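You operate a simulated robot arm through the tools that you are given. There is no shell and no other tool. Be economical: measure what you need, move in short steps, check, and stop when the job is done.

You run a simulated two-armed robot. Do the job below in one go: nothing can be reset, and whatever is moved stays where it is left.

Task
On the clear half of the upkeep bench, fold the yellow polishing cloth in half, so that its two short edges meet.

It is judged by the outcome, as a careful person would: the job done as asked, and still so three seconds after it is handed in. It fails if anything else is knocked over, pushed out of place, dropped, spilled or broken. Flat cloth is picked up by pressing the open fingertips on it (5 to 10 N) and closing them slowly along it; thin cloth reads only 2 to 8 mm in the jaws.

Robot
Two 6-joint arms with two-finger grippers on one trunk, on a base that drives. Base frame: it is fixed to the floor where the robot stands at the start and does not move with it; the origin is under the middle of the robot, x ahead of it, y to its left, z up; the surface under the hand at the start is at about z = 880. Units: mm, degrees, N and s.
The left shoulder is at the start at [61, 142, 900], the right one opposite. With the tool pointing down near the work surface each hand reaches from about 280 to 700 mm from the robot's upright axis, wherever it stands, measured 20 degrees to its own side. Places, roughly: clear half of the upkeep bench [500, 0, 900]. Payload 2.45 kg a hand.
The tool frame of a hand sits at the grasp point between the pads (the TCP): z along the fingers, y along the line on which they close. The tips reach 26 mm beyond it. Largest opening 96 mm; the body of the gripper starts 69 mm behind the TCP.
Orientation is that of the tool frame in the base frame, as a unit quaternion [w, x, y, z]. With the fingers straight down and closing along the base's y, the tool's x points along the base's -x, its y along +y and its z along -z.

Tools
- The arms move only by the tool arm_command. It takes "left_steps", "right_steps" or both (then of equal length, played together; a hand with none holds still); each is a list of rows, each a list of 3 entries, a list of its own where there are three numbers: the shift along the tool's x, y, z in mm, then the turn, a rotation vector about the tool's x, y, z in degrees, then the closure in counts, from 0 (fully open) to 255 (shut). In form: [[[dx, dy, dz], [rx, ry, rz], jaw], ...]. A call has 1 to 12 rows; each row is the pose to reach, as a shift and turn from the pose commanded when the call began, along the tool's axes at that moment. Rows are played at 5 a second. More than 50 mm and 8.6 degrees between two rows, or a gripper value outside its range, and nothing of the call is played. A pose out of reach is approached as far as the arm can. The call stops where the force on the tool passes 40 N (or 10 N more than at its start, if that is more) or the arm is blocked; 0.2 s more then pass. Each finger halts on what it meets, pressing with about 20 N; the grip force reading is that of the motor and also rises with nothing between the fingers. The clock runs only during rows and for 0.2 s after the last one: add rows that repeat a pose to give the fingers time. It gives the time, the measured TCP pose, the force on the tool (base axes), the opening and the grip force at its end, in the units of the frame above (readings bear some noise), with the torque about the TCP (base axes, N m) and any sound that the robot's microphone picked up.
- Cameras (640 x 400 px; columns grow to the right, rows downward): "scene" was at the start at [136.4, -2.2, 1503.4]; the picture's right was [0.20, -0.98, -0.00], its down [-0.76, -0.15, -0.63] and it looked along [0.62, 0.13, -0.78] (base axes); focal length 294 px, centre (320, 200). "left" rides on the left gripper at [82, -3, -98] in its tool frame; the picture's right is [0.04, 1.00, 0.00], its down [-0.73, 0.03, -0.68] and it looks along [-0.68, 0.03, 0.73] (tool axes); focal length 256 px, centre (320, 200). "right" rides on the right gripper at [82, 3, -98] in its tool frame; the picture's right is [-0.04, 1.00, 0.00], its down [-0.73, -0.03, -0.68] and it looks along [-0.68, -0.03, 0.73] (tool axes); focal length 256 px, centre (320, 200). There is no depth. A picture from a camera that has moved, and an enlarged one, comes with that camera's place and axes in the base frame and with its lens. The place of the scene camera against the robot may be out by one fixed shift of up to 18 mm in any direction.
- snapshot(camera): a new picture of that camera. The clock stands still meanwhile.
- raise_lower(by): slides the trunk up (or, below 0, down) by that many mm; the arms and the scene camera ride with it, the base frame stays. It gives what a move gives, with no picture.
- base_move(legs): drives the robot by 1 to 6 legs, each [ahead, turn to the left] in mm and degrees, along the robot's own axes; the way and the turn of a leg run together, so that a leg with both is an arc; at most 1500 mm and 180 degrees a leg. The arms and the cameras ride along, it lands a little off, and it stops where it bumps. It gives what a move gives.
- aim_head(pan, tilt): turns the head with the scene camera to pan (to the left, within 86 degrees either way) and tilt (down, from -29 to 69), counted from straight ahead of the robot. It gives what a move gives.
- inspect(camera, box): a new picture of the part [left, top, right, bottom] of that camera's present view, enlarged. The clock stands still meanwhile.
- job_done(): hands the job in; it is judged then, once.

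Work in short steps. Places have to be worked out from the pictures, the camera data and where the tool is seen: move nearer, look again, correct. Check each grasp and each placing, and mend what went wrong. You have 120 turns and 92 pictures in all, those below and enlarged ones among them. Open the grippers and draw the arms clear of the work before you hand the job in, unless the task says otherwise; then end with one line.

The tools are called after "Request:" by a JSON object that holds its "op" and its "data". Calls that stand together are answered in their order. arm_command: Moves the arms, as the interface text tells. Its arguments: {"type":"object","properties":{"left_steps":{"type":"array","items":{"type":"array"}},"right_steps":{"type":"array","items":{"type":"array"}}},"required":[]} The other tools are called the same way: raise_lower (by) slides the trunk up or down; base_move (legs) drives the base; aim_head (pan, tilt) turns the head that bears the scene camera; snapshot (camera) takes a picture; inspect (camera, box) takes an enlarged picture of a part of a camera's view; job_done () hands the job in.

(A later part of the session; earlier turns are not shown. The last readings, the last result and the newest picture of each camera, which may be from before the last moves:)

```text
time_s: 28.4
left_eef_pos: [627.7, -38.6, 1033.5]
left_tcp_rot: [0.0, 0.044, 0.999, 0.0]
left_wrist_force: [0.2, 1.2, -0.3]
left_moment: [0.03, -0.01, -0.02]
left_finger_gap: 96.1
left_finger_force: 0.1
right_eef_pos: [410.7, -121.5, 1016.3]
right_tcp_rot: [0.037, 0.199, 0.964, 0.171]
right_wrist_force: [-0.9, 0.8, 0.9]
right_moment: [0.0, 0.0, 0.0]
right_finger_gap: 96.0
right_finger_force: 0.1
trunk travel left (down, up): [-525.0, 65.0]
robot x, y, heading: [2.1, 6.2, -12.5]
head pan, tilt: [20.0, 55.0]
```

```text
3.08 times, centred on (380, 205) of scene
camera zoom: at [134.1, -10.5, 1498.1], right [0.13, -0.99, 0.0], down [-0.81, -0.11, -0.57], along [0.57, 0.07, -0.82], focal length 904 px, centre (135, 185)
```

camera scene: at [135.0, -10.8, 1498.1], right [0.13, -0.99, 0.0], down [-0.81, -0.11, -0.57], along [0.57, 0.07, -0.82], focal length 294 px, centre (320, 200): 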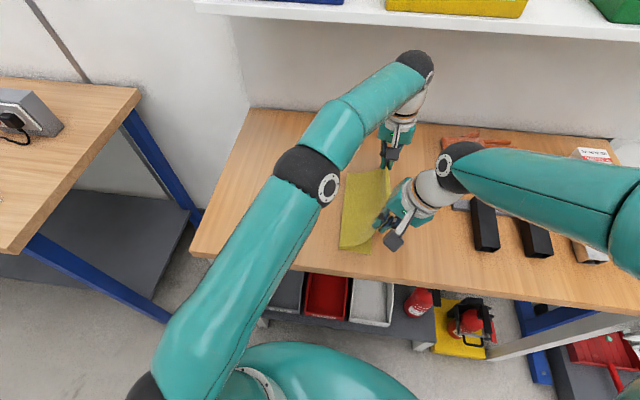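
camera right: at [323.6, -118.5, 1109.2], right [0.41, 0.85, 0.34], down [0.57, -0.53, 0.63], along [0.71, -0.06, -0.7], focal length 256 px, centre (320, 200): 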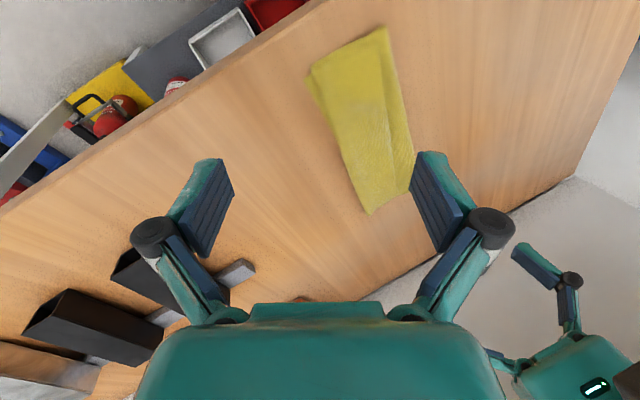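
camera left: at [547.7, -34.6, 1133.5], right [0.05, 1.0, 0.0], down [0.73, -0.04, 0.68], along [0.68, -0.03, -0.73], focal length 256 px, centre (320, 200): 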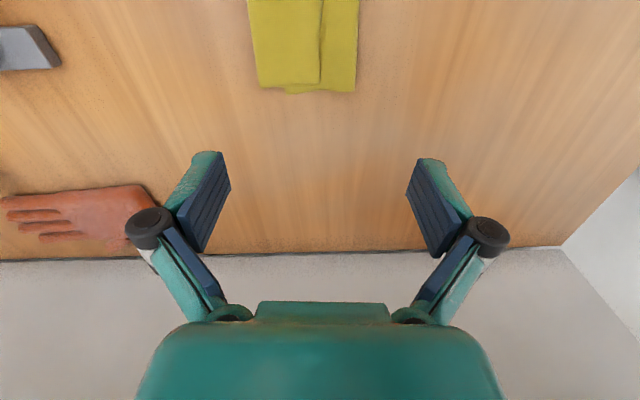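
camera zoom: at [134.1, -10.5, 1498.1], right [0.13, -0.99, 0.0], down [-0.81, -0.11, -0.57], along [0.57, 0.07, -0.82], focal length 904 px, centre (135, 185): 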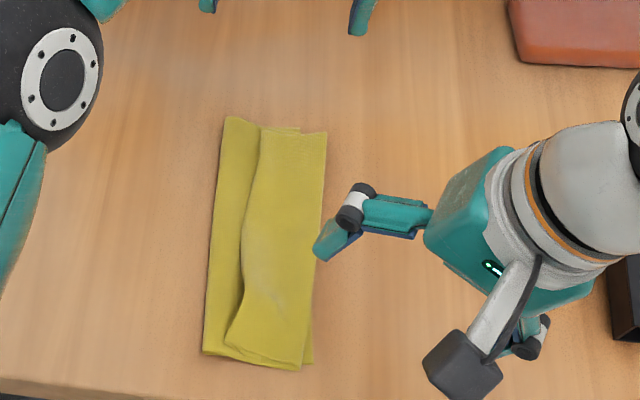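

The edge came down as a hem folded back on top, because pinching from above keeps that strip unflipped. A better way is to unfold the cloth, pinch it at the middle of both long edges, and lift so the two halves hang evenly. Then I lay it down with the pinch line as the fold. First I unfold, so the left hand goes to the middle of the hem's free edge and the right hand moves clear.

Request:
{"op": "arm_command", "data": {"left_steps": [[[27, -6, 20], [0, 0, 0], 60], [[54, -12, 45], [0, 0, 0], 120], [[80, -18, 75], [0, 0, 0], 175], [[106, -22.7, 103], [0, 0, 0], 175], [[106, -22.7, 103], [0, 0, 0], 175]], "right_steps": [[[0, -30, -20], [0, 0, 0], 0], [[0, -60, -40], [0, 0, 0], 0], [[0, -90, -60], [0, 0, 0], 0], [[0, -90, -60], [0, 0, 0], 0], [[0, -90, -60], [0, 0, 0], 0]]}}

Request:
{"op": "snapshot", "data": {"camera": "left"}}

```text
time_s: 29.6
left_eef_pos: [521.5, -50.2, 927.8]
left_tcp_rot: [0.0, 0.045, 0.999, -0.001]
left_wrist_force: [0.2, 0.1, 0.1]
left_moment: [0.01, -0.01, 0.0]
left_finger_gap: 29.9
left_finger_force: 0.1
right_eef_pos: [370.3, -218.1, 1038.7]
right_tcp_rot: [0.036, 0.199, 0.964, 0.171]
right_wrist_force: [-0.3, -0.1, -0.7]
right_moment: [-0.02, -0.02, 0.01]
right_finger_gap: 96.1
right_finger_force: 0.0
trunk travel left (down, up): [-525.0, 65.0]
robot x, y, heading: [5.2, 12.7, -12.5]
head pan, tilt: [20.0, 55.0]
```

```text
56 pictures are left
camera left: at [440.6, -45.9, 1026.8], right [0.05, 1.0, 0.0], down [0.73, -0.04, 0.68], along [0.68, -0.03, -0.73], focal length 256 px, centre (320, 200)
```

left: 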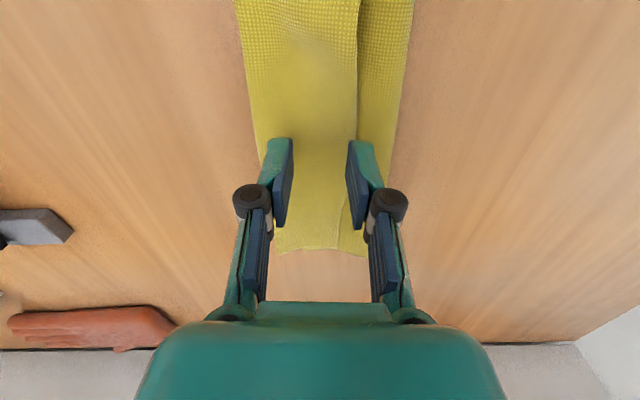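

The free edge is at y≈−25 and the fingers sit on the hem flap. I press and close.

Request:
{"op": "arm_command", "data": {"left_steps": [[[0, 0, 12], [0, 0, 0], 175], [[0, 0, 17], [0, 0, 0], 175], [[0, 0, 19.5], [0, 0, 0], 175], [[0, 0, 20.5], [0, 0, 0], 175]]}}

```text
time_s: 30.6
left_eef_pos: [520.7, -50.3, 908.7]
left_tcp_rot: [0.001, 0.045, 0.999, 0.0]
left_wrist_force: [-1.3, 0.3, 9.9]
left_moment: [0.09, 0.01, 0.01]
left_finger_gap: 30.6
left_finger_force: 0.5
right_eef_pos: [369.1, -216.8, 1040.7]
right_tcp_rot: [0.036, 0.198, 0.964, 0.171]
right_wrist_force: [-0.3, -0.3, 0.0]
right_moment: [0.01, -0.02, -0.01]
right_finger_gap: 95.8
right_finger_force: 0.0
trunk travel left (down, up): [-525.0, 65.0]
robot x, y, heading: [0.4, 6.9, -12.5]
head pan, tilt: [20.0, 55.0]
```

Request:
{"op": "arm_command", "data": {"left_steps": [[[0, 0, 0], [0, 0, 0], 185], [[0, 0, 0], [0, 0, 0], 198], [[0, 0, 0], [0, 0, 0], 212], [[0, 0, 0], [0, 0, 0], 226], [[0, 0, 0], [0, 0, 0], 240], [[0, 0, 0], [0, 0, 0], 255], [[0, 0, 0], [0, 0, 0], 255], [[0, 5, -15], [0, 0, 0], 255], [[0, 15, -35], [0, 0, 0], 255], [[0, 30, -50], [0, 0, 0], 255]]}}

Request:
{"op": "snapshot", "data": {"camera": "left"}}

Request:
{"op": "snapshot", "data": {"camera": "scene"}}

```text
time_s: 32.8
left_eef_pos: [523.5, -17.8, 955.2]
left_tcp_rot: [-0.001, 0.045, 0.999, 0.001]
left_wrist_force: [0.1, -0.2, -0.5]
left_moment: [-0.03, 0.0, 0.02]
left_finger_gap: 3.8
left_finger_force: 20.8
right_eef_pos: [370.7, -216.7, 1040.8]
right_tcp_rot: [0.036, 0.2, 0.964, 0.171]
right_wrist_force: [0.5, 0.0, -0.6]
right_moment: [0.01, 0.02, -0.03]
right_finger_gap: 95.9
right_finger_force: 0.1
trunk travel left (down, up): [-525.0, 65.0]
robot x, y, heading: [6.2, 5.7, -12.4]
head pan, tilt: [20.0, 55.0]
```

```text
55 pictures are left
camera left: at [443.0, -14.6, 1054.8], right [0.05, 1.0, 0.0], down [0.73, -0.04, 0.68], along [0.68, -0.03, -0.74], focal length 256 px, centre (320, 200)
```

left: 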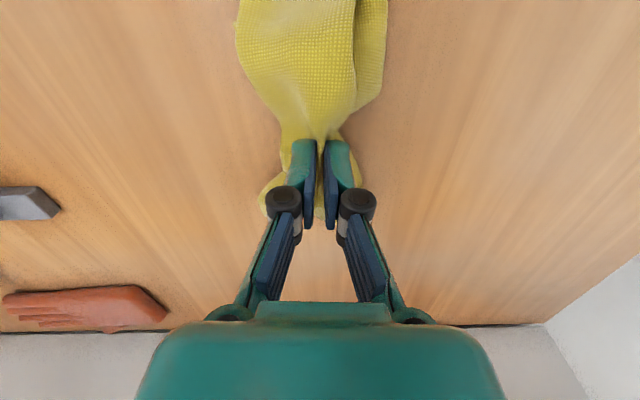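

```text
54 pictures are left
camera scene: at [134.6, -10.3, 1498.0], right [0.13, -0.99, 0.0], down [-0.81, -0.11, -0.57], along [0.57, 0.07, -0.82], focal length 294 px, centre (320, 200)
```

scene: 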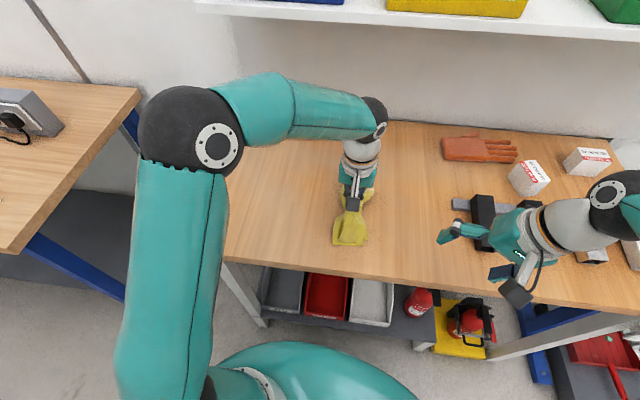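

It may have gathered several layers. I lift higher to see what hangs free.

Request:
{"op": "arm_command", "data": {"left_steps": [[[0, 10, -40], [0, 0, 0], 255], [[0, 20, -80], [0, 0, 0], 255], [[0, 30, -120], [0, 0, 0], 255], [[0, 40, -160], [0, 0, 0], 255], [[0, 40, -160], [0, 0, 0], 255]]}}

Request:
{"op": "snapshot", "data": {"camera": "right"}}

Request:
{"op": "inspect", "data": {"camera": "scene", "box": [300, 110, 460, 260]}}

```text
time_s: 34.0
left_eef_pos: [525.2, 18.4, 1117.7]
left_tcp_rot: [0.0, 0.045, 0.999, -0.001]
left_wrist_force: [-0.4, -0.2, 0.1]
left_moment: [-0.05, 0.01, 0.0]
left_finger_gap: 4.2
left_finger_force: 20.2
right_eef_pos: [370.2, -218.0, 1039.8]
right_tcp_rot: [0.036, 0.198, 0.965, 0.171]
right_wrist_force: [0.4, 0.9, -0.2]
right_moment: [0.0, -0.02, 0.0]
right_finger_gap: 95.9
right_finger_force: 0.1
trunk travel left (down, up): [-525.0, 65.0]
robot x, y, heading: [3.7, 9.0, -12.7]
head pan, tilt: [20.0, 55.0]
```

```text
53 pictures are left
camera right: at [283.3, -213.7, 1133.0], right [0.41, 0.85, 0.34], down [0.57, -0.53, 0.63], along [0.71, -0.06, -0.7], focal length 256 px, centre (320, 200)
```

right: 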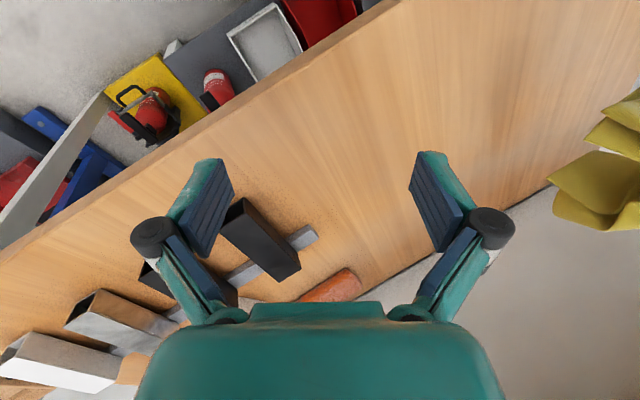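

```text
2.67 times, centred on (380, 185) of scene
camera zoom: at [135.2, -10.8, 1498.0], right [0.13, -0.99, 0.0], down [-0.81, -0.11, -0.57], along [0.57, 0.07, -0.82], focal length 784 px, centre (160, 240)
```

zoom: 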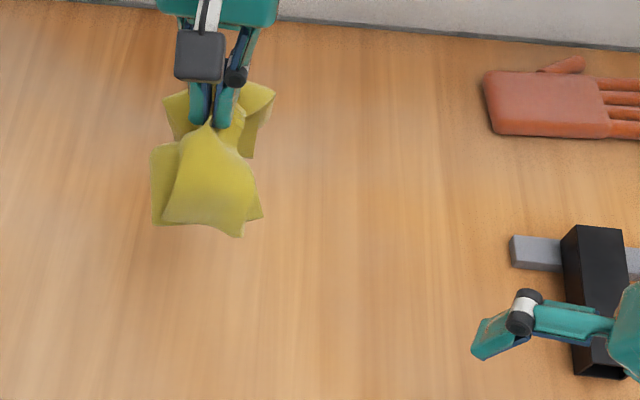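

The whole stack is in the air. I look at the hanging flaps more closely to find a single-layer corner for the right hand.

Request:
{"op": "inspect", "data": {"camera": "scene", "box": [330, 130, 420, 190]}}

Request:
{"op": "snapshot", "data": {"camera": "left"}}

```text
6.67 times, centred on (375, 160) of scene
camera zoom: at [135.2, -10.8, 1498.0], right [0.13, -0.99, 0.0], down [-0.81, -0.11, -0.57], along [0.57, 0.07, -0.82], focal length 1960 px, centre (-47, 467)
```

zoom: 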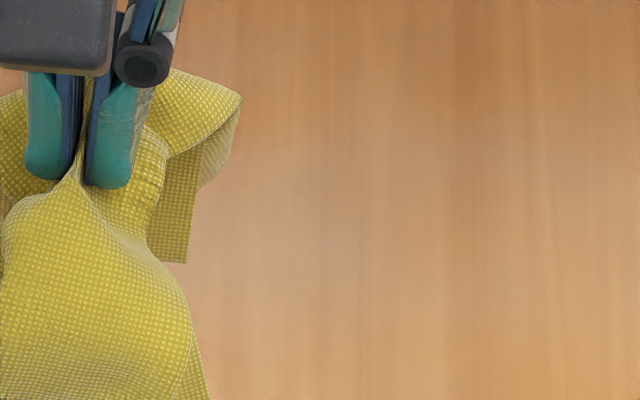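

```text
50 pictures are left
camera left: at [446.0, 24.0, 1216.6], right [0.05, 1.0, 0.0], down [0.73, -0.04, 0.68], along [0.68, -0.03, -0.73], focal length 256 px, centre (320, 200)
```

left: 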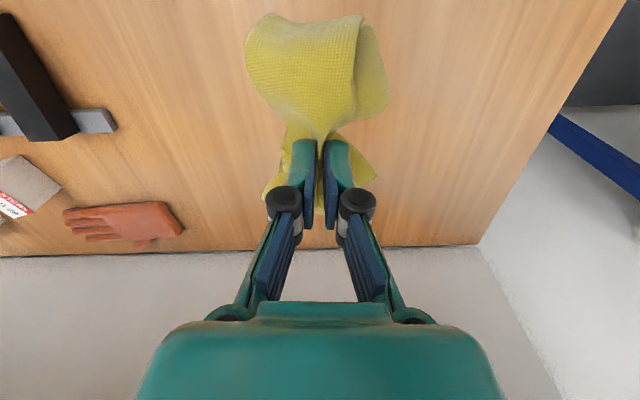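

I set it down gently in the open area, release, and look for an exposed single layer.

Request:
{"op": "arm_command", "data": {"left_steps": [[[0, 15, 45], [0, 0, 0], 255], [[0, 30, 90], [0, 0, 0], 255], [[0, 40, 130], [0, 0, 0], 255], [[0, 40, 180], [0, 0, 0], 255], [[0, 40, 198], [0, 0, 0], 255], [[0, 40, 198], [0, 0, 0], 200], [[0, 40, 198], [0, 0, 0], 100], [[0, 40, 198], [0, 0, 0], 0], [[0, 40, 170], [0, 0, 0], 0], [[0, 50, 130], [0, 0, 0], 0], [[0, 90, 100], [0, 0, 0], 0], [[-30, 130, 70], [0, 0, 0], 0]]}}

Request:
{"op": "inspect", "data": {"camera": "scene", "box": [270, 130, 430, 260]}}

Request:
{"op": "snapshot", "data": {"camera": "left"}}

```text
refused: row 12 steps farther than a row can; nothing moved
```

```text
3.08 times, centred on (350, 195) of scene
camera zoom: at [135.2, -10.8, 1498.0], right [0.13, -0.99, 0.0], down [-0.81, -0.11, -0.57], along [0.57, 0.07, -0.82], focal length 904 px, centre (228, 215)
```

zoom: 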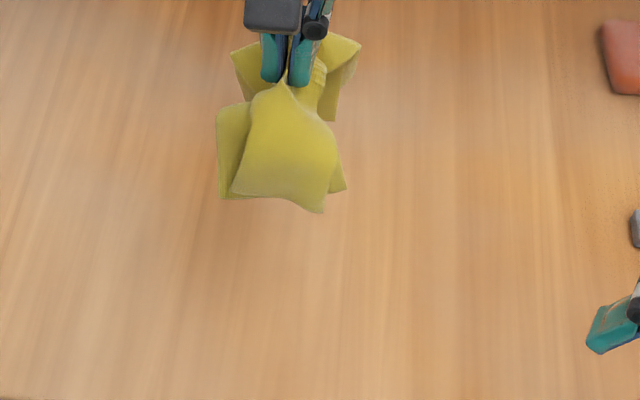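

```text
48 pictures are left
camera left: at [446.0, 24.0, 1216.6], right [0.05, 1.0, 0.0], down [0.73, -0.04, 0.68], along [0.68, -0.03, -0.73], focal length 256 px, centre (320, 200)
```

left: 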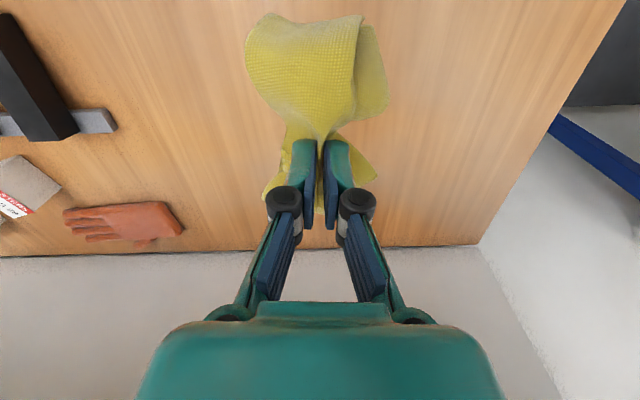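

One row's step was too long. I repeat with shorter steps.

Request:
{"op": "arm_command", "data": {"left_steps": [[[0, 15, 45], [0, 0, 0], 255], [[0, 30, 90], [0, 0, 0], 255], [[0, 40, 130], [0, 0, 0], 255], [[0, 40, 175], [0, 0, 0], 255], [[0, 40, 198], [0, 0, 0], 255], [[0, 40, 198], [0, 0, 0], 200], [[0, 40, 198], [0, 0, 0], 100], [[0, 40, 198], [0, 0, 0], 0], [[0, 40, 170], [0, 0, 0], 0], [[0, 50, 130], [0, 0, 0], 0], [[0, 85, 100], [0, 0, 0], 0], [[0, 125, 75], [0, 0, 0], 0]]}}

Request:
{"op": "inspect", "data": {"camera": "scene", "box": [270, 130, 430, 260]}}

Request:
{"op": "snapshot", "data": {"camera": "left"}}

```text
time_s: 36.6
left_eef_pos: [534.4, 144.4, 1041.0]
left_tcp_rot: [0.0, 0.045, 0.999, 0.0]
left_wrist_force: [-0.1, 0.3, 0.8]
left_moment: [-0.04, -0.01, 0.0]
left_finger_gap: 96.3
left_finger_force: 0.1
right_eef_pos: [370.4, -216.5, 1038.7]
right_tcp_rot: [0.036, 0.199, 0.964, 0.17]
right_wrist_force: [0.7, 0.1, -0.6]
right_moment: [0.01, -0.02, -0.02]
right_finger_gap: 96.0
right_finger_force: 0.1
trunk travel left (down, up): [-525.0, 65.0]
robot x, y, heading: [1.6, 11.9, -12.7]
head pan, tilt: [20.0, 55.0]
```

```text
3.08 times, centred on (350, 195) of scene
camera zoom: at [134.3, -9.9, 1498.1], right [0.13, -0.99, 0.0], down [-0.81, -0.11, -0.57], along [0.57, 0.07, -0.82], focal length 904 px, centre (228, 215)
```

zoom: 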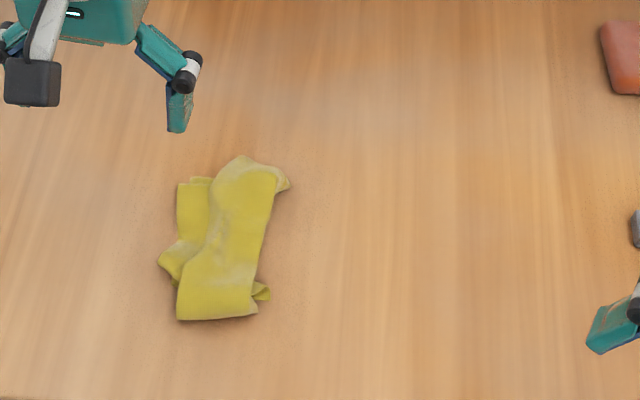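

```text
46 pictures are left
camera left: at [454.9, 148.7, 1140.8], right [0.05, 1.0, 0.0], down [0.73, -0.04, 0.68], along [0.68, -0.04, -0.73], focal length 256 px, centre (320, 200)
```

left: 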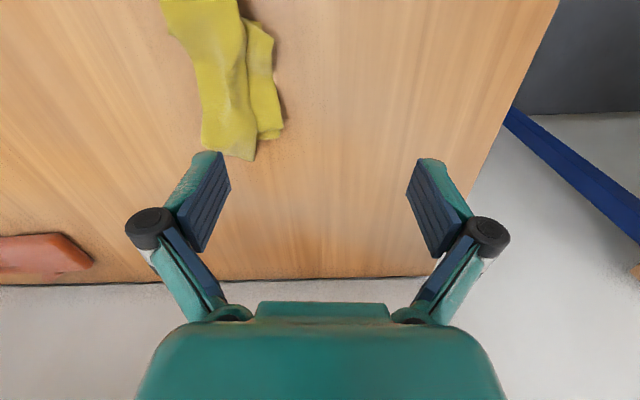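

I enlarge both views of the bundle to read its layers.

Request:
{"op": "inspect", "data": {"camera": "scene", "box": [304, 170, 354, 240]}}

Request:
{"op": "inspect", "data": {"camera": "left", "box": [140, 0, 320, 170]}}

```text
5.71 times, centred on (329, 205) of scene
camera zoom: at [134.3, -9.9, 1498.1], right [0.13, -0.99, 0.0], down [-0.81, -0.11, -0.57], along [0.57, 0.07, -0.82], focal length 1680 px, centre (269, 171)
```

zoom: 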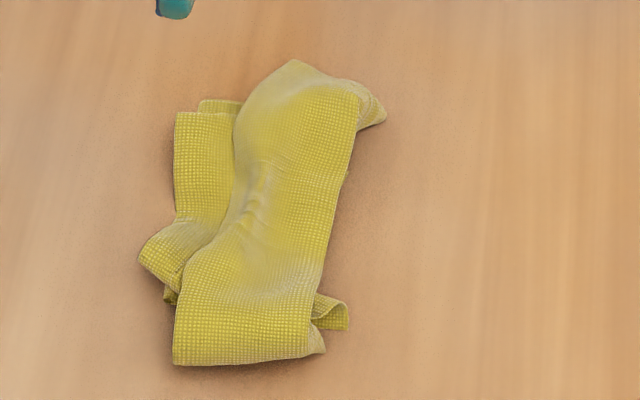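

```text
2.35 times, centred on (230, 85) of left
camera zoom: at [454.9, 148.7, 1140.8], right [0.05, 1.0, 0.0], down [0.73, -0.04, 0.68], along [0.68, -0.04, -0.73], focal length 602 px, centre (532, 471)
```

zoom: 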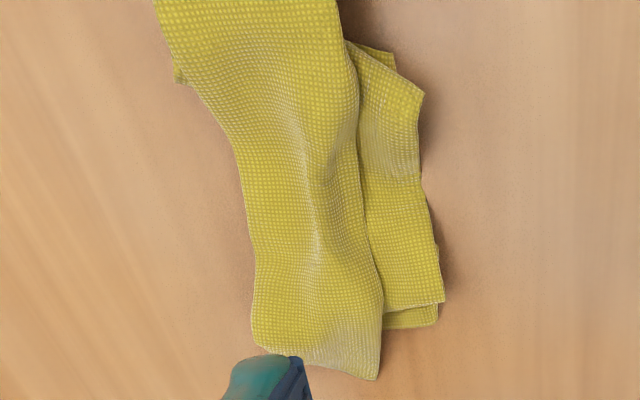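

The top hem's near-left corner (about [456, 88]) seems to lie directly on the bench as a single layer. I bring the left hand over it and check.

Request:
{"op": "arm_command", "data": {"left_steps": [[[15, -21, 10], [0, 0, 0], 60], [[30, -42, 25], [0, 0, 0], 120], [[45, -63, 50], [0, 0, 0], 175], [[60.7, -83.8, 81], [0, 0, 0], 175], [[60.7, -83.8, 81], [0, 0, 0], 175]]}}

Request:
{"op": "inspect", "data": {"camera": "left", "box": [200, 20, 440, 260]}}

```text
time_s: 37.8
left_eef_pos: [469.1, 68.1, 961.8]
left_tcp_rot: [0.0, 0.045, 0.999, -0.001]
left_wrist_force: [-0.6, -0.3, -0.5]
left_moment: [-0.04, 0.0, 0.0]
left_finger_gap: 30.1
left_finger_force: 0.0
right_eef_pos: [370.6, -216.6, 1040.2]
right_tcp_rot: [0.036, 0.199, 0.964, 0.17]
right_wrist_force: [-0.1, -0.3, 0.0]
right_moment: [-0.01, 0.0, -0.02]
right_finger_gap: 95.9
right_finger_force: 0.0
trunk travel left (down, up): [-525.0, 65.0]
robot x, y, heading: [4.3, 10.4, -12.7]
head pan, tilt: [20.0, 55.0]
```

```text
1.67 times, centred on (320, 140) of left
camera zoom: at [388.6, 72.8, 1061.0], right [0.05, 1.0, 0.0], down [0.73, -0.04, 0.68], along [0.68, -0.03, -0.73], focal length 427 px, centre (320, 300)
```

zoom: 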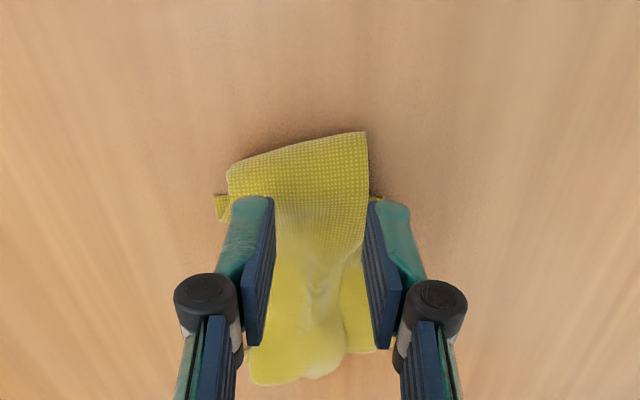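

The corner is confirmed at [461, 90]. I lower onto it and press lightly.

Request:
{"op": "arm_command", "data": {"left_steps": [[[-6, -2, 20], [0, 0, 0], 175], [[-6, -2, 40], [0, 0, 0], 175], [[-6, -2, 50], [0, 0, 0], 175], [[-6, -2, 54], [0, 0, 0], 175], [[-6, -2, 55.5], [0, 0, 0], 175]]}}

```text
time_s: 39.0
left_eef_pos: [477.2, 63.9, 909.6]
left_tcp_rot: [0.003, 0.044, 0.999, -0.002]
left_wrist_force: [-0.3, 0.5, 17.1]
left_moment: [0.1, -0.16, 0.02]
left_finger_gap: 31.5
left_finger_force: 0.7
right_eef_pos: [369.6, -216.1, 1040.7]
right_tcp_rot: [0.037, 0.199, 0.964, 0.172]
right_wrist_force: [0.2, -0.4, 0.0]
right_moment: [-0.01, 0.03, -0.05]
right_finger_gap: 96.1
right_finger_force: 0.0
trunk travel left (down, up): [-525.0, 65.0]
robot x, y, heading: [2.9, 9.5, -12.5]
head pan, tilt: [20.0, 55.0]
```

Contact is 4 mm higher than on a single layer, so there is cloth underneath. I back off, shift 9 mm toward the corner, and press again.

Request:
{"op": "arm_command", "data": {"left_steps": [[[0, 0, -8], [0, 0, 0], 175], [[10, 2, -8], [0, 0, 0], 175], [[10, 2, -2], [0, 0, 0], 175], [[10, 2, 1], [0, 0, 0], 175], [[10, 2, 2.5], [0, 0, 0], 175]]}}

Request:
{"op": "inspect", "data": {"camera": "left", "box": [200, 20, 440, 260]}}

```text
time_s: 40.2
left_eef_pos: [466.9, 66.4, 907.0]
left_tcp_rot: [0.003, 0.045, 0.999, -0.001]
left_wrist_force: [-2.0, -2.3, 29.7]
left_moment: [-0.3, -0.24, -0.03]
left_finger_gap: 34.4
left_finger_force: 6.1
right_eef_pos: [367.8, -216.9, 1041.9]
right_tcp_rot: [0.037, 0.198, 0.964, 0.171]
right_wrist_force: [-0.4, 0.5, -0.8]
right_moment: [-0.02, 0.03, -0.03]
right_finger_gap: 95.8
right_finger_force: 0.1
trunk travel left (down, up): [-525.0, 65.0]
robot x, y, heading: [1.5, 8.4, -12.4]
head pan, tilt: [20.0, 55.0]
```

```text
1.67 times, centred on (320, 140) of left
camera zoom: at [385.7, 70.5, 1005.6], right [0.05, 1.0, 0.0], down [0.73, -0.03, 0.68], along [0.68, -0.04, -0.73], focal length 427 px, centre (320, 300)
```

zoom: 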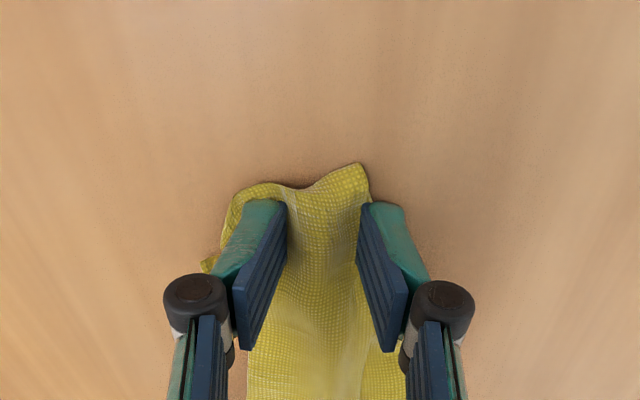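

The outer finger is just off the edge and the force is high. I lift, shift 5 mm inward, press more lightly, and close slowly.

Request:
{"op": "arm_command", "data": {"left_steps": [[[0, 0, -8], [0, 0, 0], 170], [[-1, -6, -8], [0, 0, 0], 170], [[-1, -6, -3], [0, 0, 0], 170], [[-1, -6, -1.5], [0, 0, 0], 170], [[-1, -6, -1.5], [0, 0, 0], 185], [[-1, -6, -1.5], [0, 0, 0], 200], [[-1, -6, -1.5], [0, 0, 0], 215], [[-1, -6, -1.5], [0, 0, 0], 230], [[-1, -6, -1.5], [0, 0, 0], 245], [[-1, -6, -1.5], [0, 0, 0], 255], [[-1, -6, -1.5], [0, 0, 0], 255]]}}

Request:
{"op": "inspect", "data": {"camera": "left", "box": [200, 20, 440, 260]}}

```text
time_s: 42.6
left_eef_pos: [463.7, 61.5, 907.7]
left_tcp_rot: [0.001, 0.046, 0.999, 0.0]
left_wrist_force: [0.4, -3.3, 28.7]
left_moment: [-0.2, -0.26, -0.02]
left_finger_gap: 5.7
left_finger_force: 20.0
right_eef_pos: [368.6, -217.3, 1040.8]
right_tcp_rot: [0.038, 0.198, 0.964, 0.172]
right_wrist_force: [-0.3, -0.1, -0.6]
right_moment: [0.0, -0.01, 0.0]
right_finger_gap: 96.1
right_finger_force: 0.0
trunk travel left (down, up): [-525.0, 65.0]
robot x, y, heading: [6.2, 6.3, -12.6]
head pan, tilt: [20.0, 55.0]
```

```text
1.67 times, centred on (320, 140) of left
camera zoom: at [384.3, 65.6, 1007.1], right [0.05, 1.0, 0.0], down [0.73, -0.04, 0.68], along [0.68, -0.03, -0.73], focal length 427 px, centre (320, 300)
```

zoom: 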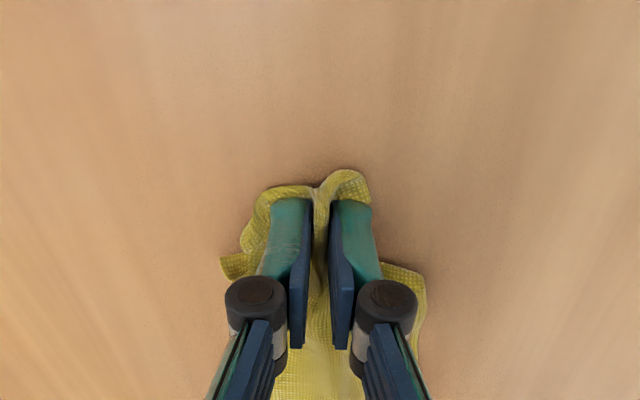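

The gap is 5.7 mm. I lift and move left to see how it hangs.

Request:
{"op": "arm_command", "data": {"left_steps": [[[0, 0, -30], [0, 0, 0], 255], [[0, 10, -70], [0, 0, 0], 255], [[0, 20, -115], [0, 0, 0], 255], [[0, 30, -160], [0, 0, 0], 255], [[0, 40, -205], [0, 0, 0], 255], [[0, 45, -240], [0, 0, 0], 255], [[0, 45, -240], [0, 0, 0], 255]]}}

Request:
{"op": "snapshot", "data": {"camera": "scene"}}

Request:
{"op": "inspect", "data": {"camera": "left", "box": [160, 0, 480, 240]}}

```text
time_s: 44.2
left_eef_pos: [466.3, 108.0, 1144.8]
left_tcp_rot: [0.0, 0.045, 0.999, -0.001]
left_wrist_force: [1.3, -0.6, -0.1]
left_moment: [0.02, 0.01, 0.02]
left_finger_gap: 3.6
left_finger_force: 20.5
right_eef_pos: [370.8, -216.5, 1038.5]
right_tcp_rot: [0.036, 0.198, 0.965, 0.171]
right_wrist_force: [0.1, 0.1, -1.0]
right_moment: [0.03, 0.01, 0.0]
right_finger_gap: 96.1
right_finger_force: 0.0
trunk travel left (down, up): [-525.0, 65.0]
robot x, y, heading: [1.1, 9.6, -12.6]
head pan, tilt: [20.0, 55.0]
```

```text
40 pictures are left
camera scene: at [135.1, -10.8, 1498.0], right [0.13, -0.99, 0.0], down [-0.81, -0.11, -0.57], along [0.57, 0.07, -0.82], focal length 294 px, centre (320, 200)
```

scene: 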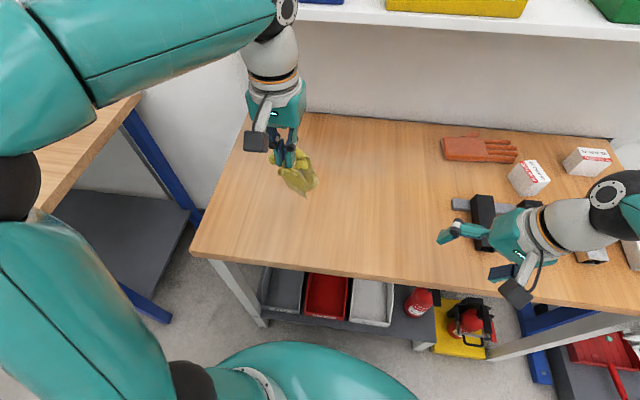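

```text
1.67 times, centred on (320, 120) of left
camera zoom: at [386.2, 112.1, 1243.7], right [0.05, 1.0, 0.0], down [0.73, -0.04, 0.68], along [0.68, -0.04, -0.73], focal length 427 px, centre (320, 333)
```

zoom: 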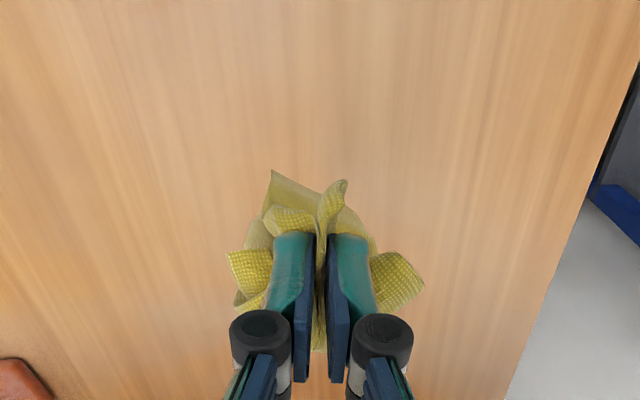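

I zoom in on the hanging cloth.

Request:
{"op": "inspect", "data": {"camera": "scene", "box": [262, 138, 332, 203]}}

```text
6.15 times, centred on (297, 170) of scene
camera zoom: at [135.1, -10.8, 1498.0], right [0.13, -0.99, 0.0], down [-0.81, -0.11, -0.57], along [0.57, 0.07, -0.82], focal length 1809 px, centre (462, 382)
```

zoom: 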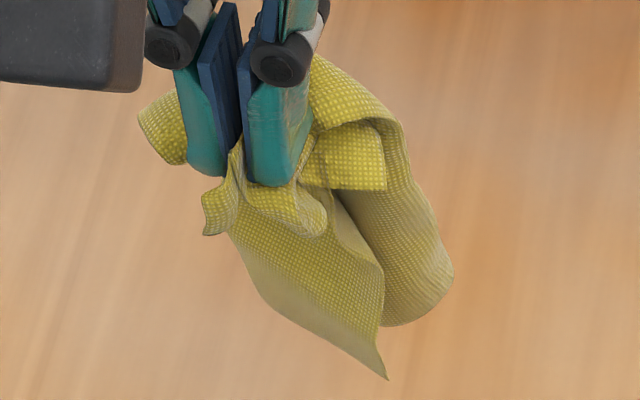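

A single-layer tail with a corner hangs lowest. I lay this tail on the bench toward the right so the right hand can pinch its corner.

Request:
{"op": "arm_command", "data": {"left_steps": [[[0, -46, 10], [0, 0, 0], 255], [[0, -92, 20], [0, 0, 0], 255], [[0, -138, 35], [0, 0, 0], 255], [[0, -138, 65], [0, 0, 0], 255], [[0, -115, 95], [0, 0, 0], 255], [[0, -92, 125], [0, 0, 0], 255], [[0, -70, 155], [0, 0, 0], 255], [[0, -50, 185], [0, 0, 0], 255], [[0, -50, 185], [0, 0, 0], 255]]}}

Request:
{"op": "inspect", "data": {"camera": "scene", "box": [280, 140, 420, 240]}}

```text
time_s: 46.2
left_eef_pos: [466.7, 56.6, 961.5]
left_tcp_rot: [0.0, 0.045, 0.999, 0.0]
left_wrist_force: [-0.7, 0.2, 0.5]
left_moment: [0.03, 0.01, 0.03]
left_finger_gap: 3.5
left_finger_force: 19.8
right_eef_pos: [370.2, -216.7, 1041.5]
right_tcp_rot: [0.036, 0.199, 0.964, 0.171]
right_wrist_force: [-0.5, 0.4, 0.4]
right_moment: [-0.01, 0.01, 0.01]
right_finger_gap: 96.2
right_finger_force: 0.1
trunk travel left (down, up): [-525.0, 65.0]
robot x, y, heading: [7.2, 10.2, -12.6]
head pan, tilt: [20.0, 55.0]
```

```text
4.00 times, centred on (350, 190) of scene
camera zoom: at [134.4, -10.9, 1498.1], right [0.13, -0.99, 0.0], down [-0.81, -0.11, -0.57], along [0.57, 0.07, -0.82], focal length 1176 px, centre (200, 240)
```

zoom: 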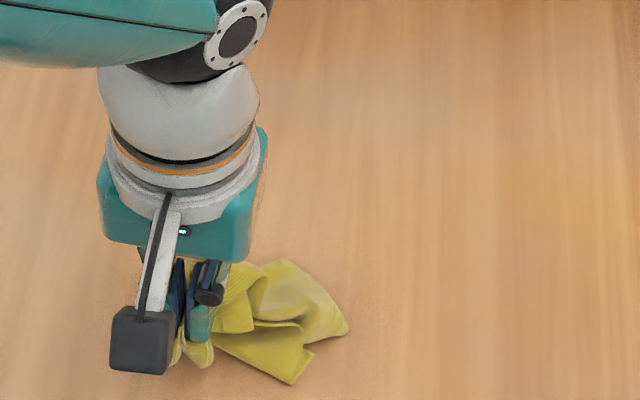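

The tail corner is exposed at about [460, −5]. I lower and release the left hand, withdraw it, and look with it out of the way.

Request:
{"op": "arm_command", "data": {"left_steps": [[[0, 12, 25], [0, 0, 0], 255], [[0, 20, 46], [0, 0, 0], 255], [[0, 20, 46], [0, 0, 0], 200], [[0, 20, 46], [0, 0, 0], 150], [[0, 20, 20], [0, 0, 0], 120], [[0, 20, -20], [0, 0, 0], 60], [[0, 60, -45], [0, 0, 0], 0], [[0, 100, -70], [0, 0, 0], 0], [[0, 140, -80], [0, 0, 0], 0], [[0, 180, -80], [0, 0, 0], 0]]}}

Request:
{"op": "inspect", "data": {"camera": "scene", "box": [290, 170, 390, 250]}}

```text
time_s: 48.4
left_eef_pos: [482.3, 237.2, 1039.4]
left_tcp_rot: [-0.001, 0.045, 0.999, -0.001]
left_wrist_force: [-0.1, 0.1, 0.1]
left_moment: [-0.01, 0.0, -0.03]
left_finger_gap: 95.8
left_finger_force: 0.0
right_eef_pos: [370.8, -216.9, 1040.8]
right_tcp_rot: [0.036, 0.198, 0.964, 0.171]
right_wrist_force: [0.2, 0.0, -0.2]
right_moment: [-0.03, 0.03, 0.03]
right_finger_gap: 96.1
right_finger_force: 0.1
trunk travel left (down, up): [-525.0, 65.0]
robot x, y, heading: [6.2, 10.7, -12.6]
head pan, tilt: [20.0, 55.0]
```

```text
5.00 times, centred on (340, 210) of scene
camera zoom: at [134.8, -10.0, 1498.1], right [0.13, -0.99, 0.0], down [-0.81, -0.11, -0.57], along [0.57, 0.07, -0.82], focal length 1470 px, centre (220, 150)
```

zoom: 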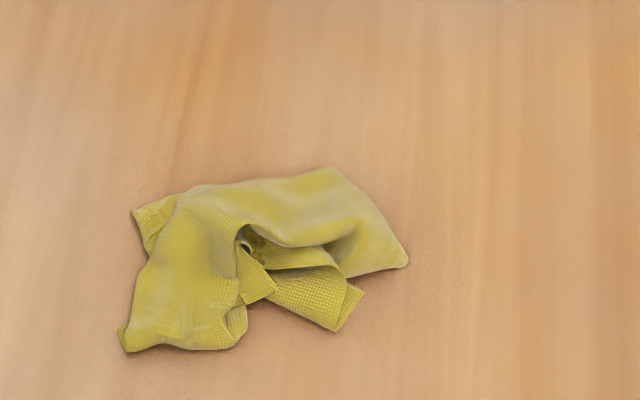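

I bring the right hand, straightened to vertical, over the pointed corner at about [502, −35].

Request:
{"op": "arm_command", "data": {"right_steps": [[[-8, 31, 20], [3.4, 0, 0], 40], [[-16, 62, 40], [6.7, 0, 0], 80], [[-24, 94, 65], [10, 0, 0], 120], [[-32, 125, 90], [13.4, 0, 0], 150], [[-40, 156, 122], [16.7, 0, 0], 175], [[-47, 187, 155], [20, 0, 0], 175], [[-47, 187, 155], [20, 0, 0], 175]]}}

Request:
{"op": "snapshot", "data": {"camera": "right"}}

```text
time_s: 50.0
left_eef_pos: [481.4, 237.0, 1040.5]
left_tcp_rot: [0.0, 0.046, 0.999, 0.0]
left_wrist_force: [-0.4, 0.1, 0.1]
left_moment: [0.01, -0.01, 0.0]
left_finger_gap: 96.1
left_finger_force: 0.1
right_eef_pos: [501.9, -28.6, 957.6]
right_tcp_rot: [0.001, 0.201, 0.98, 0.0]
right_wrist_force: [0.2, 0.0, -0.6]
right_moment: [0.01, 0.01, 0.0]
right_finger_gap: 30.1
right_finger_force: 0.0
trunk travel left (down, up): [-525.0, 65.0]
robot x, y, heading: [0.4, 8.7, -12.6]
head pan, tilt: [20.0, 55.0]
```

```text
35 pictures are left
camera right: at [428.5, 5.6, 1055.6], right [0.43, 0.9, 0.0], down [0.66, -0.32, 0.68], along [0.61, -0.29, -0.73], focal length 256 px, centre (320, 200)
```

right: 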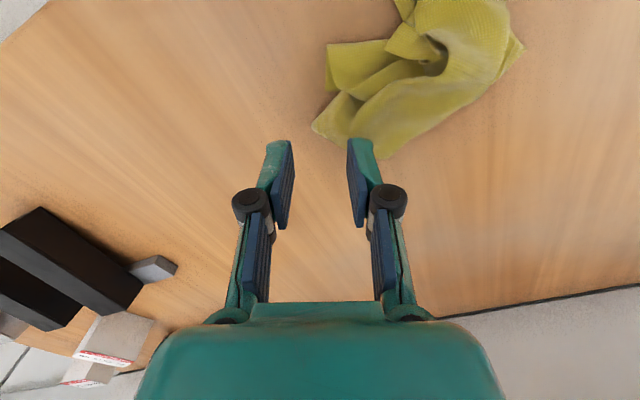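

The corner is at [506, −37]. I shift 14 mm inward, press, and close slowly.

Request:
{"op": "arm_command", "data": {"right_steps": [[[0, 14, 20], [0, 0, 0], 175], [[0, 14, 40], [0, 0, 0], 175], [[0, 14, 48], [0, 0, 0], 175], [[0, 14, 51], [0, 0, 0], 175], [[0, 14, 51], [0, 0, 0], 190], [[0, 14, 51], [0, 0, 0], 205], [[0, 14, 51], [0, 0, 0], 220], [[0, 14, 51], [0, 0, 0], 235], [[0, 14, 51], [0, 0, 0], 255], [[0, 14, 51], [0, 0, 0], 255], [[0, 14, 51], [0, 0, 0], 255]]}}

Request:
{"op": "snapshot", "data": {"camera": "right"}}

```text
time_s: 52.4
left_eef_pos: [481.3, 237.8, 1038.4]
left_tcp_rot: [0.0, 0.045, 0.999, -0.001]
left_wrist_force: [-0.5, 1.1, 0.3]
left_moment: [0.01, 0.02, 0.02]
left_finger_gap: 96.2
left_finger_force: 0.1
right_eef_pos: [509.6, -14.1, 910.3]
right_tcp_rot: [0.002, 0.202, 0.979, 0.001]
right_wrist_force: [-0.4, 1.2, 1.9]
right_moment: [0.0, -0.02, 0.05]
right_finger_gap: 2.4
right_finger_force: 20.4
trunk travel left (down, up): [-525.0, 65.0]
robot x, y, heading: [3.1, 10.5, -12.5]
head pan, tilt: [20.0, 55.0]
```

```text
34 pictures are left
camera right: at [436.1, 20.4, 1007.6], right [0.43, 0.9, 0.0], down [0.66, -0.32, 0.68], along [0.61, -0.29, -0.73], focal length 256 px, centre (320, 200)
```

right: 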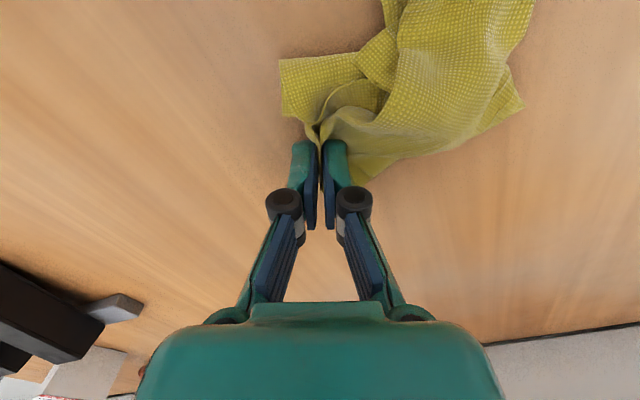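

The gap is 2.4 mm. I lift slowly to about z 1180 so the cloth hangs and opens by itself.

Request:
{"op": "arm_command", "data": {"right_steps": [[[0, 0, -30], [0, 0, 0], 255], [[0, 0, -70], [0, 0, 0], 255], [[0, 0, -110], [0, 0, 0], 255], [[0, 0, -150], [0, 0, 0], 255], [[0, 0, -190], [0, 0, 0], 255], [[0, 0, -230], [0, 0, 0], 255], [[0, 0, -270], [0, 0, 0], 255], [[0, 0, -270], [0, 0, 0], 255]]}}

Request:
{"op": "snapshot", "data": {"camera": "scene"}}

Request:
{"op": "snapshot", "data": {"camera": "left"}}

```text
time_s: 54.4
left_eef_pos: [483.3, 235.8, 1036.6]
left_tcp_rot: [0.0, 0.046, 0.999, -0.001]
left_wrist_force: [0.6, 0.6, 0.3]
left_moment: [0.0, 0.02, -0.03]
left_finger_gap: 96.2
left_finger_force: 0.0
right_eef_pos: [514.1, -53.9, 1183.6]
right_tcp_rot: [0.004, 0.236, 0.972, 0.013]
right_wrist_force: [-0.4, 0.0, 0.1]
right_moment: [0.0, 0.02, 0.0]
right_finger_gap: 3.5
right_finger_force: 23.1
right hand out of reach, approached as far as the arm can: row 7, 8
trunk travel left (down, up): [-525.0, 65.0]
robot x, y, heading: [2.4, 10.2, -12.4]
head pan, tilt: [20.0, 55.0]
stopped in row 8 (right hand): the arm was blocked; the commanded pose is now the measured one
```

```text
33 pictures are left
camera scene: at [135.1, -11.4, 1495.3], right [0.13, -0.99, 0.0], down [-0.81, -0.11, -0.57], along [0.57, 0.07, -0.82], focal length 294 px, centre (320, 200)
```

scene: 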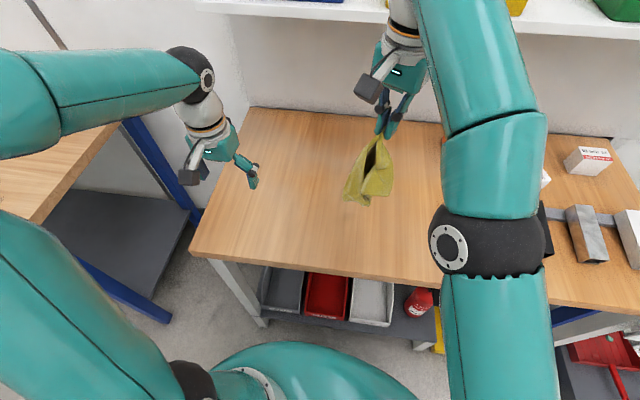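

```text
32 pictures are left
camera left: at [402.5, 240.3, 1135.9], right [0.05, 1.0, 0.0], down [0.73, -0.04, 0.68], along [0.68, -0.03, -0.73], focal length 256 px, centre (320, 200)
```

left: 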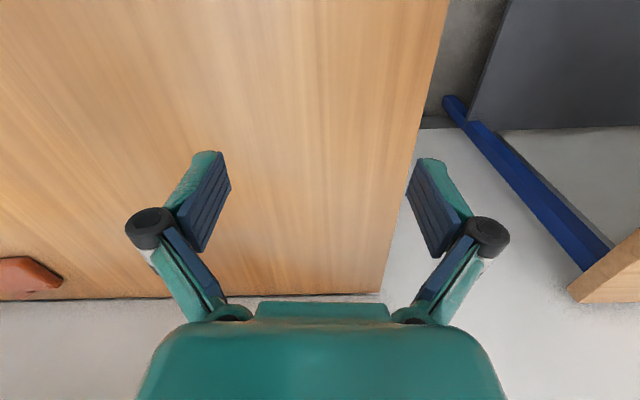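

Now the cloth hangs as a drape. I zoom in to read its shape.

Request:
{"op": "inspect", "data": {"camera": "scene", "box": [335, 110, 415, 215]}}

```text
3.81 times, centred on (375, 162) of scene
camera zoom: at [135.1, -11.4, 1495.3], right [0.13, -0.99, 0.0], down [-0.81, -0.11, -0.57], along [0.57, 0.07, -0.82], focal length 1120 px, centre (110, 343)
```

zoom: 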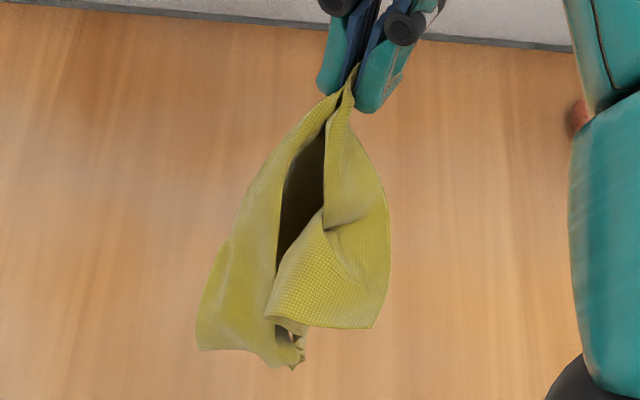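

It has opened into a drape with its open side facing the robot. I lay it down by lowering while moving away from the robot, so the flaps end up on top.

Request:
{"op": "arm_command", "data": {"right_steps": [[[40, -20.7, 5], [0, 0, 0], 255], [[40, -20.7, 45], [0, 0, 0], 255], [[26.7, -13.8, 85], [0, 0, 0], 255], [[4.4, -2.3, 122], [0, 0, 0], 255], [[-22, 11.5, 155], [0, 0, 0], 255], [[-51.6, 26.6, 188], [0, 0, 0], 255], [[-82.7, 42.7, 218], [0, 0, 0], 255], [[-113.8, 58.8, 245], [0, 0, 0], 255], [[-124.5, 64.3, 265], [0, 0, 0], 255]]}}

Request:
{"op": "inspect", "data": {"camera": "scene", "box": [280, 140, 440, 250]}}

```text
time_s: 56.4
left_eef_pos: [483.4, 238.1, 1038.4]
left_tcp_rot: [-0.001, 0.045, 0.999, -0.001]
left_wrist_force: [0.3, -0.1, 0.5]
left_moment: [0.0, 0.01, 0.02]
left_finger_gap: 96.0
left_finger_force: 0.1
right_eef_pos: [620.7, -47.6, 928.0]
right_tcp_rot: [0.003, 0.234, 0.972, 0.013]
right_wrist_force: [-0.1, -0.3, 0.8]
right_moment: [0.01, 0.02, 0.0]
right_finger_gap: 2.5
right_finger_force: 21.6
right hand out of reach, approached as far as the arm can: row 8, 9
trunk travel left (down, up): [-525.0, 65.0]
robot x, y, heading: [2.2, 6.4, -12.5]
head pan, tilt: [20.0, 55.0]
```

```text
3.64 times, centred on (360, 195) of scene
camera zoom: at [135.1, -10.4, 1498.0], right [0.13, -0.99, 0.0], down [-0.81, -0.11, -0.57], along [0.57, 0.07, -0.82], focal length 1069 px, centre (174, 218)
```

zoom: 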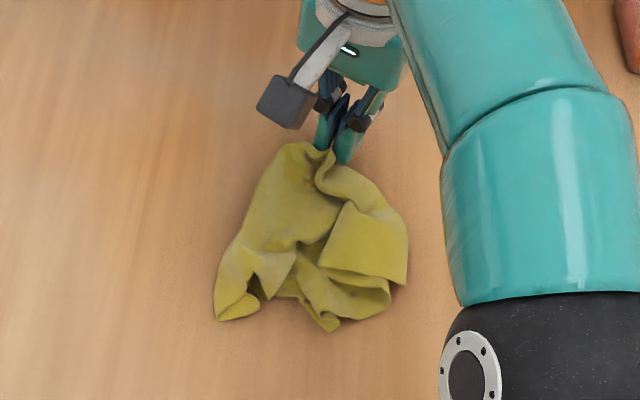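

It is much more spread out. I keep the right hand's hold and bring the left hand over the left-near corner at about [488, 20].

Request:
{"op": "arm_command", "data": {"left_steps": [[[-5, -45, 0], [0, 0, 0], 60], [[-10, -90, 10], [0, 0, 0], 120], [[-16, -135, 30], [0, 0, 0], 175], [[-22, -178, 52], [0, 0, 0], 175], [[-27, -218, 78], [0, 0, 0], 175], [[-27, -218, 78], [0, 0, 0], 175]]}}

Request:
{"op": "snapshot", "data": {"camera": "left"}}

```text
time_s: 57.9
left_eef_pos: [490.5, 16.9, 960.3]
left_tcp_rot: [0.0, 0.042, 0.999, 0.001]
left_wrist_force: [-1.9, 0.6, 2.5]
left_moment: [-0.05, -0.33, -0.06]
left_finger_gap: 30.3
left_finger_force: 0.0
right_eef_pos: [622.0, -53.1, 924.8]
right_tcp_rot: [0.003, 0.234, 0.972, 0.009]
right_wrist_force: [1.9, -0.6, -0.8]
right_moment: [-0.18, 0.02, -0.14]
right_finger_gap: 1.5
right_finger_force: 18.4
trunk travel left (down, up): [-525.0, 65.0]
robot x, y, heading: [6.2, 8.3, -12.8]
head pan, tilt: [20.0, 55.0]
stopped in row 6 (left hand): the force on the tool passed its limit at 43 N (the readings are from after the stop); the commanded pose is now the measured one
```

```text
29 pictures are left
camera left: at [409.9, 21.1, 1061.0], right [0.04, 1.0, 0.0], down [0.73, -0.03, 0.68], along [0.68, -0.03, -0.73], focal length 256 px, centre (320, 200)
```

left: 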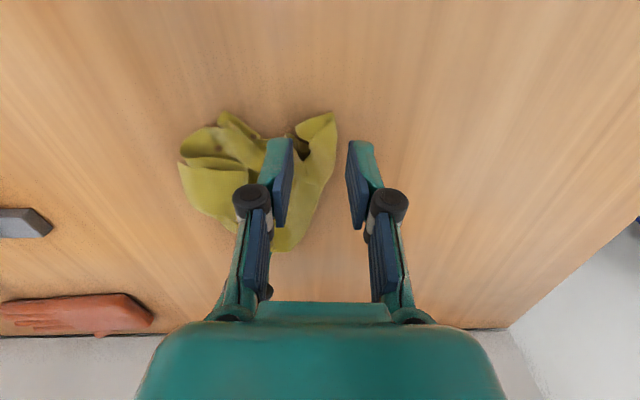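

The left hand brushed the right gripper's camera mount, though nothing shifted noticeably. I back the left hand off slightly, release the right hand and move it clear.

Request:
{"op": "arm_command", "data": {"left_steps": [[[15, 20, -10], [0, 0, 0], 175], [[15, 20, -10], [0, 0, 0], 175], [[15, 20, -10], [0, 0, 0], 175], [[15, 20, -10], [0, 0, 0], 175], [[15, 20, -10], [0, 0, 0], 175], [[15, 20, -10], [0, 0, 0], 175]], "right_steps": [[[0, 0, 0], [0, 0, 0], 255], [[0, 0, 8], [0, 0, 0], 180], [[0, 0, -10], [0, 0, 0], 120], [[0, 0, -45], [0, 0, 0], 100], [[0, -40, -70], [0, 0, 0], 60], [[0, -80, -95], [0, 0, 0], 0]]}}

Request:
{"op": "snapshot", "data": {"camera": "left"}}

```text
time_s: 59.3
left_eef_pos: [474.9, 37.7, 971.1]
left_tcp_rot: [-0.001, 0.042, 0.999, 0.002]
left_wrist_force: [0.2, -0.9, 0.5]
left_moment: [-0.02, -0.02, 0.02]
left_finger_gap: 29.9
left_finger_force: 0.0
right_eef_pos: [582.5, -125.5, 1019.4]
right_tcp_rot: [0.004, 0.235, 0.972, 0.009]
right_wrist_force: [0.2, 0.1, 0.4]
right_moment: [-0.02, 0.02, -0.02]
right_finger_gap: 95.7
right_finger_force: 0.1
right hand out of reach, approached as far as the arm can: row 4
trunk travel left (down, up): [-525.0, 65.0]
robot x, y, heading: [4.2, 8.0, -12.4]
head pan, tilt: [20.0, 55.0]
```

```text
28 pictures are left
camera left: at [395.0, 42.4, 1071.0], right [0.04, 1.0, 0.0], down [0.73, -0.03, 0.68], along [0.68, -0.03, -0.73], focal length 256 px, centre (320, 200)
```

left: 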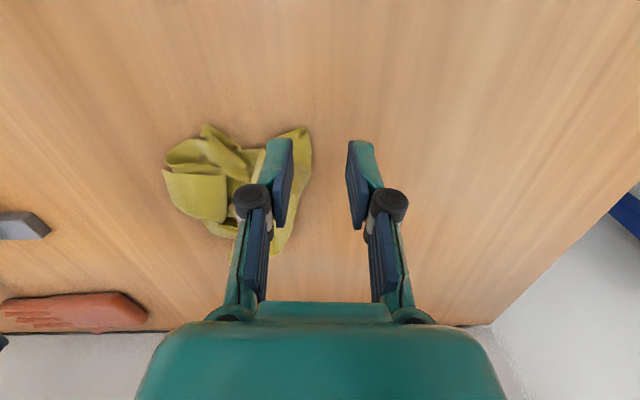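

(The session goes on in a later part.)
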